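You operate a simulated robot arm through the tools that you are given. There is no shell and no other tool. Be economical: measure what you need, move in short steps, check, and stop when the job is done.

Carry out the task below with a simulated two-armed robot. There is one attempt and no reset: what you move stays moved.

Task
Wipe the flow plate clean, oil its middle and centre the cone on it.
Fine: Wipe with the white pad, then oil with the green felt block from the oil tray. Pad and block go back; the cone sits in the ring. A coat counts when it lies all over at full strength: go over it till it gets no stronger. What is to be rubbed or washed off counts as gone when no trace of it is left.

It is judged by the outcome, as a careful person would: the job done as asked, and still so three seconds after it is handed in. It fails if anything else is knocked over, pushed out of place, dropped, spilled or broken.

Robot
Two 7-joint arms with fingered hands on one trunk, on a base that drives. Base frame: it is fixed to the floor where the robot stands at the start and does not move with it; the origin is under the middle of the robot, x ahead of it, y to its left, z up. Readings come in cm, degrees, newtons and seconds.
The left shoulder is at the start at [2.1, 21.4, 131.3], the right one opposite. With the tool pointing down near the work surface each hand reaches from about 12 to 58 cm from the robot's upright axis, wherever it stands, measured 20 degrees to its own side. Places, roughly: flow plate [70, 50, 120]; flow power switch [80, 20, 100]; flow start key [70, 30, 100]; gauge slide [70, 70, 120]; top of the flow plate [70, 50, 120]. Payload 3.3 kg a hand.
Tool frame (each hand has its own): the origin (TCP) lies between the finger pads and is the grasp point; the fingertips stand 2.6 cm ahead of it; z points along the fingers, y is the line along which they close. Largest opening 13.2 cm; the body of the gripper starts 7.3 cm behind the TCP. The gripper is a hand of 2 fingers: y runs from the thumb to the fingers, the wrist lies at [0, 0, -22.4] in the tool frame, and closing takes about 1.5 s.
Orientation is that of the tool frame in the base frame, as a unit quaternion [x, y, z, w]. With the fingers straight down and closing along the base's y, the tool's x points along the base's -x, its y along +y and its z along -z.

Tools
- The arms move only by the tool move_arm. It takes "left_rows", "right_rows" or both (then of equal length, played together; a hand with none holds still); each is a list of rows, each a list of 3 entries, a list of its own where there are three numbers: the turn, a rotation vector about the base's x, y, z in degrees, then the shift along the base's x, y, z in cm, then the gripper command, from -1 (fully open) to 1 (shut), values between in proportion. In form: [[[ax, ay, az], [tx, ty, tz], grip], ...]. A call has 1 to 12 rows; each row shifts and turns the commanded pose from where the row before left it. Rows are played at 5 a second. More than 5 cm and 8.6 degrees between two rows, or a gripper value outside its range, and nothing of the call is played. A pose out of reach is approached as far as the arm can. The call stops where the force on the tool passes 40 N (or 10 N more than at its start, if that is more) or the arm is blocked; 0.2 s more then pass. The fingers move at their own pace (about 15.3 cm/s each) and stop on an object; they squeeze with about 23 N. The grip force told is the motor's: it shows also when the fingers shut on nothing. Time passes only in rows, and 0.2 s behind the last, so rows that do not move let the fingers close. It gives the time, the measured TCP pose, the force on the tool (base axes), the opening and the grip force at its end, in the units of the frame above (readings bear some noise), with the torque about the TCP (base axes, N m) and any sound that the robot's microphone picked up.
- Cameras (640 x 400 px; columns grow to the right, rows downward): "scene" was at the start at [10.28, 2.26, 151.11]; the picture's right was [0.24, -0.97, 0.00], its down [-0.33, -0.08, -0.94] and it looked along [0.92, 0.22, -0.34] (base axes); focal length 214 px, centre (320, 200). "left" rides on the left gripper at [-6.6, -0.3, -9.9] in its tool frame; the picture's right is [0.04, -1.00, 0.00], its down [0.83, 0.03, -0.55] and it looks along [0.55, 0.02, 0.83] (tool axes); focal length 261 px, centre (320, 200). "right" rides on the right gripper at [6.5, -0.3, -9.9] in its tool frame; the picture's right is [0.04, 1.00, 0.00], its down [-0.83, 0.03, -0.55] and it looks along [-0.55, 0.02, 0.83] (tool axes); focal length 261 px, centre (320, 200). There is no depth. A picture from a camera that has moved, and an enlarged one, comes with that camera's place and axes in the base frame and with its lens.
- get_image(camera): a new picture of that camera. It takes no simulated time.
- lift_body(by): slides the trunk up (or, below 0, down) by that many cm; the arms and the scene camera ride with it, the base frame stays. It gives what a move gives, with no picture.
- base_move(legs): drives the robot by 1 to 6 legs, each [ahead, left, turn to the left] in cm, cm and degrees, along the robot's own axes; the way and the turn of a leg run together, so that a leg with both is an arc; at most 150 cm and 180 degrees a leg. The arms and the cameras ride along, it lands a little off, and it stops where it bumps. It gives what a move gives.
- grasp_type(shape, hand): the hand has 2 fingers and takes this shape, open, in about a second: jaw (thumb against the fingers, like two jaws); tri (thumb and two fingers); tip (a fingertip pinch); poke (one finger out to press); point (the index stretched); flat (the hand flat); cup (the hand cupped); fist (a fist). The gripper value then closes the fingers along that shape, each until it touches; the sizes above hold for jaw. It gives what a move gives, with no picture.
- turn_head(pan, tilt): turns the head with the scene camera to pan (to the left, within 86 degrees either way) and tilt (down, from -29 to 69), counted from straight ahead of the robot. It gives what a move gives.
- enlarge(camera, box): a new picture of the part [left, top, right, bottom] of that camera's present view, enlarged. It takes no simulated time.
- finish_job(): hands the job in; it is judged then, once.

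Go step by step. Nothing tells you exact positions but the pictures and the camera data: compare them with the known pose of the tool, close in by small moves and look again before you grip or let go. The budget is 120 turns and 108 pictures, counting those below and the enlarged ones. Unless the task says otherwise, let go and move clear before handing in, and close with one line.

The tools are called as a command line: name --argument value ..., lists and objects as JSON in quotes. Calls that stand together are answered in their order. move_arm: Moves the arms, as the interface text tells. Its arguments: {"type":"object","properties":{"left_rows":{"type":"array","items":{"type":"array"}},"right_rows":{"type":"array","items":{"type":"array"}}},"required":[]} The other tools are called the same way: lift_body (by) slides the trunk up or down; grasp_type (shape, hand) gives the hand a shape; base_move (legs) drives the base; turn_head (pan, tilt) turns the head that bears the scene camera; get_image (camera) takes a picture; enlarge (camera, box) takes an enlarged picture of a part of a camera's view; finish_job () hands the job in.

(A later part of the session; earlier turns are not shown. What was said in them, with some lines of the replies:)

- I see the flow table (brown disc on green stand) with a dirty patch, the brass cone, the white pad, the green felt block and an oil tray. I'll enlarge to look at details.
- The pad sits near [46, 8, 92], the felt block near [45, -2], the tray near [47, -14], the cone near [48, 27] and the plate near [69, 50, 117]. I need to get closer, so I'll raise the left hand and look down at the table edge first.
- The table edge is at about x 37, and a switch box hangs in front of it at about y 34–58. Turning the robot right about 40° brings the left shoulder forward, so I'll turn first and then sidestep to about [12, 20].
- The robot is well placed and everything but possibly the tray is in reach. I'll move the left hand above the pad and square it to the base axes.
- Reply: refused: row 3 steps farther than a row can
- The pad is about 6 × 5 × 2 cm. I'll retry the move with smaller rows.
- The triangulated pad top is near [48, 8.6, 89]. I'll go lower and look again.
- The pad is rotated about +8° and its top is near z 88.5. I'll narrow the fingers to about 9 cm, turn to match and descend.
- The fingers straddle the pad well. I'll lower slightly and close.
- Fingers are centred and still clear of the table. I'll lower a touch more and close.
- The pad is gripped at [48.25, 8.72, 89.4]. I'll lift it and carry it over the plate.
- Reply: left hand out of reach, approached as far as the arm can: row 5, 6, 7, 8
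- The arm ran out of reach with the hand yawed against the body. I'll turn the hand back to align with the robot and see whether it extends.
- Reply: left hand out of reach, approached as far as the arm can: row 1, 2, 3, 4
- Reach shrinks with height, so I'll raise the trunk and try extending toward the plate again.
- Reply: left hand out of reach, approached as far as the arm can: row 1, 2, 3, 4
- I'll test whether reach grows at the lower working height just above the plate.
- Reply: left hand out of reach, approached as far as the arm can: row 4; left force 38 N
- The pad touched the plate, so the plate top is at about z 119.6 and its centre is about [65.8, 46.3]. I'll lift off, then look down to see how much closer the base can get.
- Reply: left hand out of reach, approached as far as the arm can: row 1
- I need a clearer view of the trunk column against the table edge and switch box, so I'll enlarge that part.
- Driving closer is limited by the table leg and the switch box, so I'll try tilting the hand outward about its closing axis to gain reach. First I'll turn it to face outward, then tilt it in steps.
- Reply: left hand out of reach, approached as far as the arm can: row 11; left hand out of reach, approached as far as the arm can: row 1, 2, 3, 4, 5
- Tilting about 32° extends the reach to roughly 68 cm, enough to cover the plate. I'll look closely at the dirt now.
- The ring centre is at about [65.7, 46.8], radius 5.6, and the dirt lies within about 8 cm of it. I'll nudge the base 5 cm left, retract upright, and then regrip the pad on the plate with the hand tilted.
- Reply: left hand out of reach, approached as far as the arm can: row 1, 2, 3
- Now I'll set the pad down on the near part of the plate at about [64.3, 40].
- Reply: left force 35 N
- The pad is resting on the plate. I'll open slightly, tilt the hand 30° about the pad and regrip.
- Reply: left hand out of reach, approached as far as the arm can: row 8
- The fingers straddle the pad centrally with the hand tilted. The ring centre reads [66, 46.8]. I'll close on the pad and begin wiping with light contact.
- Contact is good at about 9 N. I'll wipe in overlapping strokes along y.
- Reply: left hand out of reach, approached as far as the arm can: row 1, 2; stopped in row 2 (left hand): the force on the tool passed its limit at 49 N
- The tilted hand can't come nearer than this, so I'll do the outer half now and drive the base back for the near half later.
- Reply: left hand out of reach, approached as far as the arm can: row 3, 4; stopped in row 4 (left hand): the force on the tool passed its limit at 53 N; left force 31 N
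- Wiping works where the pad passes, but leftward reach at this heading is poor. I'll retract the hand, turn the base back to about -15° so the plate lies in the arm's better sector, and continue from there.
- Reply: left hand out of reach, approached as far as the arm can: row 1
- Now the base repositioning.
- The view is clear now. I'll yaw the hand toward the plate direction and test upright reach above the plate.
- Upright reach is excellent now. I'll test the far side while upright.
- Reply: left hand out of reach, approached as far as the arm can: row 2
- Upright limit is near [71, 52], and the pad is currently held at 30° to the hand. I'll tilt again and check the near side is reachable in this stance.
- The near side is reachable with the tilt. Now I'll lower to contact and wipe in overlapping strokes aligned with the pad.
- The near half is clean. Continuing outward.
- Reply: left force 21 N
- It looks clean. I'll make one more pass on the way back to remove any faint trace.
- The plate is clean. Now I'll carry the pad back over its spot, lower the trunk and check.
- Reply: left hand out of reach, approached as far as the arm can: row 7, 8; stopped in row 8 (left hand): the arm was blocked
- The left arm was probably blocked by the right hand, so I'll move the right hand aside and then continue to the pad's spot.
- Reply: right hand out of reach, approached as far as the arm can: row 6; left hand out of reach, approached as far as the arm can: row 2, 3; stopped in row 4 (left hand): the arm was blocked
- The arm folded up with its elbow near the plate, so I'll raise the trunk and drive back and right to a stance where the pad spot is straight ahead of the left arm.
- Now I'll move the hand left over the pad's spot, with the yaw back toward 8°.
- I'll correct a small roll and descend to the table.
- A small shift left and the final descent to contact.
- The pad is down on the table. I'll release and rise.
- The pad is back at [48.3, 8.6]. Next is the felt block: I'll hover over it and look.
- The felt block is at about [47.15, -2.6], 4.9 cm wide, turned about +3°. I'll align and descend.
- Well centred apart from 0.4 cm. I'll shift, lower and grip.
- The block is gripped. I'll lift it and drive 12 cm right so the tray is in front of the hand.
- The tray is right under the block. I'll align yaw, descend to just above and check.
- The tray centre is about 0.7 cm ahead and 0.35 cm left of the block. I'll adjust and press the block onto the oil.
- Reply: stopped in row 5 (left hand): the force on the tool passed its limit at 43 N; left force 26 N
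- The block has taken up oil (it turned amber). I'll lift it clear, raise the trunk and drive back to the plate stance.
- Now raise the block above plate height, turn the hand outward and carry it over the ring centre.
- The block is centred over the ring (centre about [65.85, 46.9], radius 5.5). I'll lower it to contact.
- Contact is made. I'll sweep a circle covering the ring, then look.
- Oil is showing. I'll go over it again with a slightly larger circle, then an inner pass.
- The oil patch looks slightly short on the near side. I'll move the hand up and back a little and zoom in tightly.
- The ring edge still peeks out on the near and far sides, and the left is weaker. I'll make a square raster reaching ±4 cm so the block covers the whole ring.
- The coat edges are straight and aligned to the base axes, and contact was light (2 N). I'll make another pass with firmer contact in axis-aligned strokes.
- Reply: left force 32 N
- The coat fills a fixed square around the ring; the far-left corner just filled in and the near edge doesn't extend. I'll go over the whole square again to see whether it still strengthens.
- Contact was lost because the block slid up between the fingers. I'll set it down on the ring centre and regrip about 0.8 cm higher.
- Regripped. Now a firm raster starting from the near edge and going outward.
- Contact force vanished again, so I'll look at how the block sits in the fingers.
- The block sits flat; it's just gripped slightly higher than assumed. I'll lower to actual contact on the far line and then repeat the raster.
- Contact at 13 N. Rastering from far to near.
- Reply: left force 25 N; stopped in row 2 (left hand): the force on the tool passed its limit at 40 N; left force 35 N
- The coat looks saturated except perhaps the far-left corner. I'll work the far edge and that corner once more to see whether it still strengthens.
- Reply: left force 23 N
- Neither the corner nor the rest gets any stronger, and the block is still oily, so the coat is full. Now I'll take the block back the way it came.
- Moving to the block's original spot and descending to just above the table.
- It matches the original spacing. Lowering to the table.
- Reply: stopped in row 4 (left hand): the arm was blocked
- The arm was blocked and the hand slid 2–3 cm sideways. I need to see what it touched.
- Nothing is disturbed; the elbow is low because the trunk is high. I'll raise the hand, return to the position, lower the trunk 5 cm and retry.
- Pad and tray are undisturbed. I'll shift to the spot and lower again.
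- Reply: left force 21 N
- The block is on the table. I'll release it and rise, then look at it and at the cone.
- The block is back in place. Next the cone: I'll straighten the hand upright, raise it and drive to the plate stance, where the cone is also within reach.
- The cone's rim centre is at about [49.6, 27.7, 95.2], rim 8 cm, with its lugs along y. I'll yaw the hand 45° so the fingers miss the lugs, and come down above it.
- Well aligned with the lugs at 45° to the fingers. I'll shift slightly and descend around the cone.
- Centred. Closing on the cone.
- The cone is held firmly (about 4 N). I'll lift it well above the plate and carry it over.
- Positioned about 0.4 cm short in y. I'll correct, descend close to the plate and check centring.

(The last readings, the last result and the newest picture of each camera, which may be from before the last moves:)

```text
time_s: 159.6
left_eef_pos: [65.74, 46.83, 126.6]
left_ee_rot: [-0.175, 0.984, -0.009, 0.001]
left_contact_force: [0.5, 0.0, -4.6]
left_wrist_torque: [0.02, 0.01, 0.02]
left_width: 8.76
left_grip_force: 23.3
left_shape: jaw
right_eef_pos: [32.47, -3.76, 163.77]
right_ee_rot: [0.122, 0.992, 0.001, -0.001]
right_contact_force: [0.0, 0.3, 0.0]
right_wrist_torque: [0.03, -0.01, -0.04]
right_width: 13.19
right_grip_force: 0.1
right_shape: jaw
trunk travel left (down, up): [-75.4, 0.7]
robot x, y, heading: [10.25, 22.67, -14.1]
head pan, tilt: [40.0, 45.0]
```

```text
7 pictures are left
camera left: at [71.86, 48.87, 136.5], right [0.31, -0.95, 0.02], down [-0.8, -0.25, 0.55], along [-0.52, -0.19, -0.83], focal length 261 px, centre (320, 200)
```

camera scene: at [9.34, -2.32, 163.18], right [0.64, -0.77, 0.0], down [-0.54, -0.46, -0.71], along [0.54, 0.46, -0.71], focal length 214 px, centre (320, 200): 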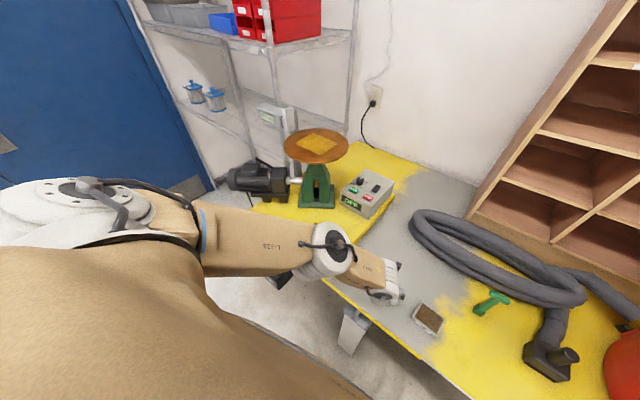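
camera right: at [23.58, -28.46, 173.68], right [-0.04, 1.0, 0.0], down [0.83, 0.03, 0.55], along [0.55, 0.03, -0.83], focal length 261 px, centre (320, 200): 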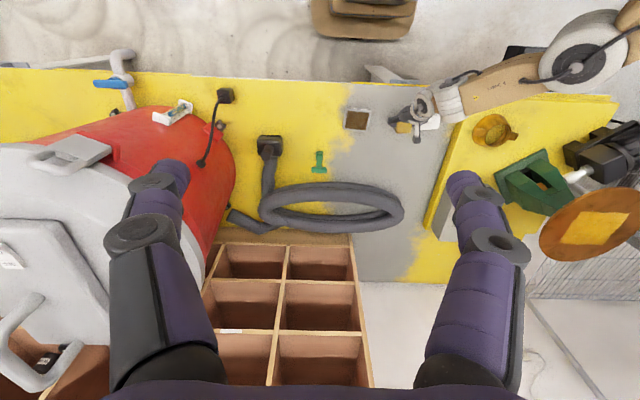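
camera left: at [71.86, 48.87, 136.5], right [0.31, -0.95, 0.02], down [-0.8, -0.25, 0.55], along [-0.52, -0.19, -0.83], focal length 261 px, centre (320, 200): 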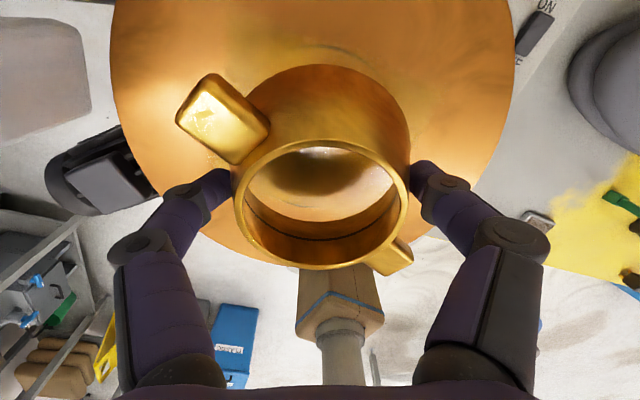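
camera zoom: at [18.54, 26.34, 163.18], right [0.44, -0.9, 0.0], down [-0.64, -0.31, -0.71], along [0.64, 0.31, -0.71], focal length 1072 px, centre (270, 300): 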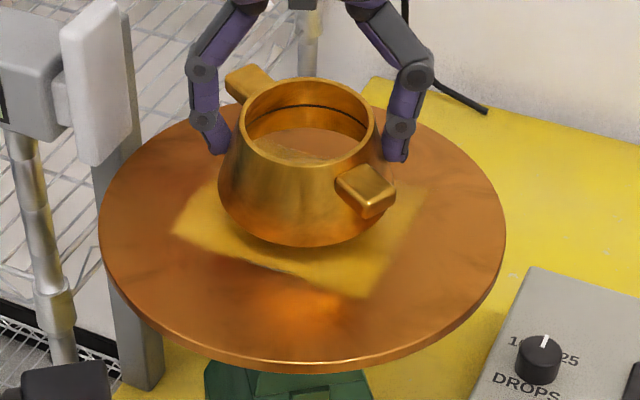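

The cone is centred over the plate and ring within a few millimetres. I'll lower gently to contact.

move_arm --left_rows '[[[0, 0, 0], [0, 0, -0.4], 1], [[0, 0, 0], [0, 0, -0.3], 1], [[0, 0, 0], [0, 0, -0.2], 1]]'

```text
time_s: 160.4
left_eef_pos: [65.53, 47.05, 125.69]
left_ee_rot: [-0.176, 0.984, -0.009, 0.001]
left_contact_force: [0.1, 0.2, -4.7]
left_wrist_torque: [-0.03, -0.01, 0.0]
left_width: 8.75
left_grip_force: 22.7
left_shape: jaw
right_eef_pos: [32.43, -3.78, 163.85]
right_ee_rot: [0.123, 0.992, 0.0, -0.001]
right_contact_force: [1.0, -0.4, -0.3]
right_wrist_torque: [0.0, -0.01, 0.01]
right_width: 13.17
right_grip_force: 0.0
right_shape: jaw
trunk travel left (down, up): [-75.4, 0.7]
robot x, y, heading: [10.1, 23.0, -14.1]
head pan, tilt: [40.0, 45.0]
```

move_arm --left_rows '[[[0, 0, 0], [0.15, -0.1, -0.2], 1], [[0, 0, 0], [0, 0, -0.2], 1], [[0, 0, 0], [0, 0, -0.2], 1]]'

```text
time_s: 161.2
left_eef_pos: [65.8, 46.76, 125.13]
left_ee_rot: [-0.175, 0.984, -0.01, 0.002]
left_contact_force: [0.1, -0.2, -4.9]
left_wrist_torque: [0.01, 0.01, -0.01]
left_width: 8.75
left_grip_force: 23.0
left_shape: jaw
right_eef_pos: [32.44, -3.76, 163.87]
right_ee_rot: [0.122, 0.993, 0.001, 0.0]
right_contact_force: [-1.0, 0.8, 0.5]
right_wrist_torque: [0.0, -0.02, 0.0]
right_width: 13.19
right_grip_force: 0.1
right_shape: jaw
trunk travel left (down, up): [-75.4, 0.7]
robot x, y, heading: [10.11, 22.81, -14.5]
head pan, tilt: [40.0, 45.0]
```

move_arm --left_rows '[[[0, 0, 0], [0, 0, -0.2], 1], [[0, 0, 0], [0, 0, -0.2], 1], [[0, 0, 0], [0, 0, -0.15], 1]]'

```text
time_s: 162.0
left_eef_pos: [65.78, 46.89, 124.6]
left_ee_rot: [-0.175, 0.984, -0.01, 0.001]
left_contact_force: [-0.4, 0.7, -4.6]
left_wrist_torque: [-0.02, 0.0, 0.0]
left_width: 8.76
left_grip_force: 23.1
left_shape: jaw
right_eef_pos: [32.42, -3.77, 163.91]
right_ee_rot: [0.123, 0.992, 0.001, -0.001]
right_contact_force: [0.3, 0.5, 0.3]
right_wrist_torque: [0.05, -0.01, 0.02]
right_width: 13.19
right_grip_force: 0.0
right_shape: jaw
trunk travel left (down, up): [-75.4, 0.7]
robot x, y, heading: [10.14, 23.0, -14.1]
head pan, tilt: [40.0, 45.0]
```

Still not touching; continuing in small steps.

move_arm --left_rows '[[[0, 0, 0], [0, 0, -0.15], 1], [[0, 0, 0], [0, 0, -0.15], 1], [[0, 0, 0], [0, 0, -0.15], 1], [[0, 0, 0], [0, 0, 0], 1]]'

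enlarge --camera "scene" --box '[280, 140, 380, 220]'

```text
time_s: 163.0
left_eef_pos: [65.81, 46.89, 124.07]
left_ee_rot: [-0.175, 0.985, -0.009, 0.002]
left_contact_force: [0.5, -0.4, -3.6]
left_wrist_torque: [-0.03, 0.0, 0.02]
left_width: 8.78
left_grip_force: 23.1
left_shape: jaw
right_eef_pos: [32.46, -3.8, 163.78]
right_ee_rot: [0.122, 0.992, 0.001, -0.001]
right_contact_force: [0.3, 0.4, -0.1]
right_wrist_torque: [-0.01, 0.01, -0.03]
right_width: 13.17
right_grip_force: 0.0
right_shape: jaw
trunk travel left (down, up): [-75.4, 0.7]
robot x, y, heading: [9.58, 22.89, -14.1]
head pan, tilt: [40.0, 45.0]
```

```text
5.00 times, centred on (330, 180) of scene
camera zoom: at [18.58, 26.36, 163.18], right [0.44, -0.9, 0.0], down [-0.64, -0.31, -0.71], along [0.64, 0.31, -0.71], focal length 1072 px, centre (270, 300)
```

zoom: 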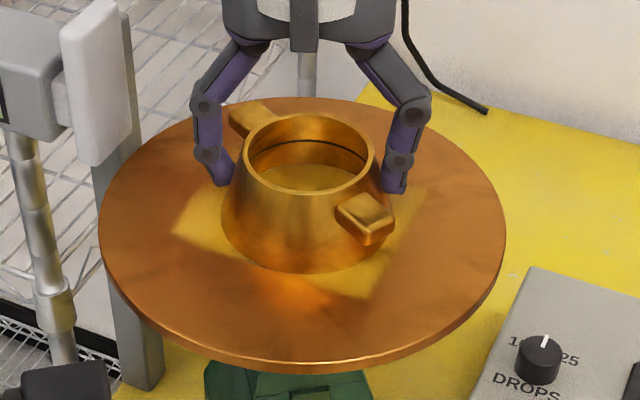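

The cone is just touching. I'll zoom on its near lower edge to check against the ring line before releasing.

enlarge --camera "scene" --box '[305, 165, 360, 205]'

```text
10.00 times, centred on (332, 185) of scene
camera zoom: at [18.58, 26.36, 163.18], right [0.44, -0.9, 0.0], down [-0.64, -0.31, -0.71], along [0.64, 0.31, -0.71], focal length 2145 px, centre (195, 350)
```

zoom: 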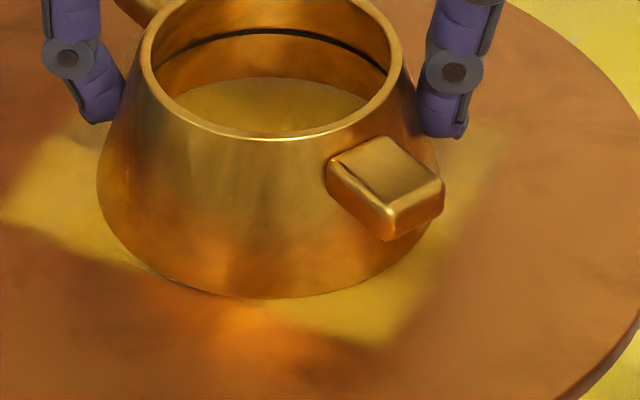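

The near base edge coincides with the ring line, so the cone is about 0.25 cm too near. I'll lift slightly, shift by [+0.15, +0.22] and set it down.

move_arm --left_rows '[[[0, 0, 0], [0, 0, 0.4], 1], [[0, 0, 0], [0.15, 0.22, 0], 1], [[0, 0, 0], [0, 0, 0], 1], [[0, 0, 0], [0, 0, -0.3], 1], [[0, 0, 0], [0, 0, -0.15], 1], [[0, 0, 0], [0, 0, -0.1], 1]]'

enlarge --camera "scene" --box '[280, 140, 380, 220]'

```text
time_s: 164.4
left_eef_pos: [65.97, 46.89, 124.06]
left_ee_rot: [-0.176, 0.984, -0.01, 0.002]
left_contact_force: [0.3, -0.1, -2.6]
left_wrist_torque: [0.06, 0.05, -0.03]
left_width: 8.77
left_grip_force: 22.8
left_shape: jaw
right_eef_pos: [32.39, -3.82, 163.8]
right_ee_rot: [0.123, 0.992, 0.001, -0.001]
right_contact_force: [-0.7, 0.2, 0.2]
right_wrist_torque: [0.01, 0.0, 0.02]
right_width: 13.2
right_grip_force: 0.2
right_shape: jaw
trunk travel left (down, up): [-75.4, 0.7]
robot x, y, heading: [10.05, 22.89, -14.0]
head pan, tilt: [40.0, 45.0]
```

```text
5.00 times, centred on (330, 180) of scene
camera zoom: at [18.57, 26.35, 163.18], right [0.44, -0.9, 0.0], down [-0.64, -0.31, -0.71], along [0.64, 0.31, -0.71], focal length 1072 px, centre (270, 300)
```

zoom: 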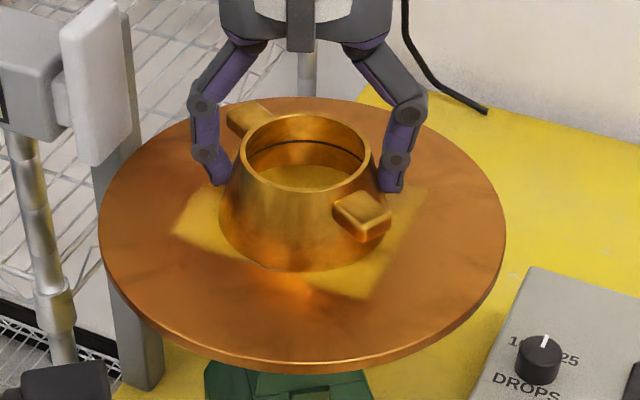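

Centred now (base centre matches plate centre). I'll settle it with a tiny descent and release, then rise straight up.

move_arm --left_rows '[[[0, 0, 0], [0, 0, -0.1], 1], [[0, 0, 0], [0, 0, -0.05], 1], [[0, 0, 0], [0, 0, 0], 0.2], [[0, 0, 0], [0, 0, 0], -0.4], [[0, 0, 0], [0, 0, 0], -1], [[0, 0, 0], [0, 0, 0], -1], [[0, 0, 0], [0, 0, 0], -1], [[0, 0, 0], [0, 0, 2], -1], [[0, 0, 0], [0, 0, 3], -1], [[0, 0, 0], [0, 0, 3], -1]]'

enlarge --camera "scene" --box '[280, 140, 380, 220]'

```text
time_s: 166.6
left_eef_pos: [65.75, 47.2, 131.89]
left_ee_rot: [-0.176, 0.984, -0.01, 0.001]
left_contact_force: [0.8, 0.4, -0.3]
left_wrist_torque: [0.0, 0.01, -0.01]
left_width: 13.2
left_grip_force: 0.1
left_shape: jaw
right_eef_pos: [32.33, -3.81, 163.78]
right_ee_rot: [0.123, 0.992, 0.002, -0.001]
right_contact_force: [-0.9, -0.2, 0.2]
right_wrist_torque: [-0.01, -0.03, -0.01]
right_width: 13.24
right_grip_force: 0.1
right_shape: jaw
trunk travel left (down, up): [-75.4, 0.7]
robot x, y, heading: [10.3, 22.83, -14.1]
head pan, tilt: [40.0, 45.0]
```

```text
5.00 times, centred on (330, 180) of scene
camera zoom: at [18.48, 26.27, 163.19], right [0.44, -0.9, 0.0], down [-0.64, -0.31, -0.71], along [0.64, 0.31, -0.71], focal length 1072 px, centre (270, 300)
```

zoom: 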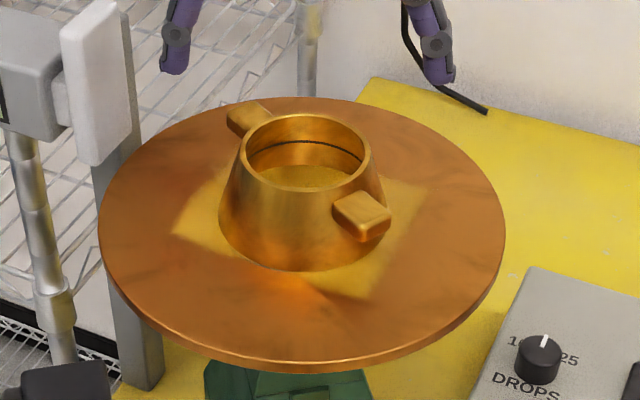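

The cone stands in the ring. I'll move the hand clear and take a last look from above.

move_arm --left_rows '[[[0, 0, 0], [0, 0, 2], -1], [[0, 0, 0], [-3, -3, 0], -1], [[0, 0, 0], [-3, -3, 0], -1], [[0, 0, 0], [-3, -3, 0], -1], [[0, 0, 0], [-3, -3, 0], -1]]'

enlarge --camera "scene" --box '[305, 165, 360, 205]'

get_image --camera "scene"

```text
time_s: 167.8
left_eef_pos: [53.64, 35.0, 133.83]
left_ee_rot: [-0.176, 0.984, -0.009, 0.002]
left_contact_force: [-1.3, -0.6, -0.4]
left_wrist_torque: [0.0, -0.01, -0.01]
left_width: 13.19
left_grip_force: 0.0
left_shape: jaw
right_eef_pos: [32.32, -3.79, 163.84]
right_ee_rot: [0.122, 0.992, 0.002, 0.0]
right_contact_force: [-0.7, 0.0, -0.1]
right_wrist_torque: [0.03, -0.02, 0.01]
right_width: 13.19
right_grip_force: 0.1
right_shape: jaw
trunk travel left (down, up): [-75.4, 0.7]
robot x, y, heading: [10.41, 23.12, -14.1]
head pan, tilt: [40.0, 45.0]
```

```text
10.00 times, centred on (332, 185) of scene
camera zoom: at [18.44, 26.26, 163.19], right [0.44, -0.9, 0.0], down [-0.64, -0.31, -0.71], along [0.64, 0.31, -0.71], focal length 2145 px, centre (195, 350)
```

zoom: 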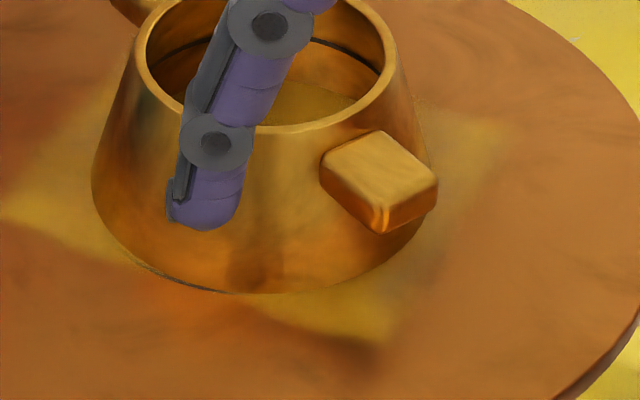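

```text
1 pictures are left
camera scene: at [18.44, 26.26, 163.19], right [0.44, -0.9, 0.0], down [-0.64, -0.31, -0.71], along [0.64, 0.31, -0.71], focal length 214 px, centre (320, 200)
```

scene: 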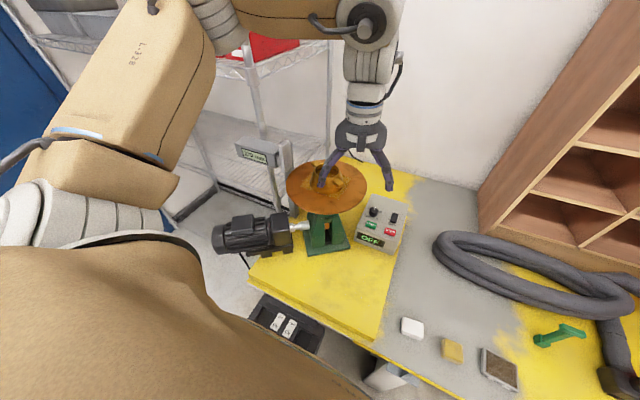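

The ring line shows just outside the cone's base. The plate is clean and oiled, the pad and block are back in place, and both hands are clear, so I'm handing in.

finish_job

```text
The job is handed in.
```

I wiped the flow plate clean, oiled its middle and set the cone inside the ring; the white pad and green felt block are back in their places, and nothing else was disturbed.
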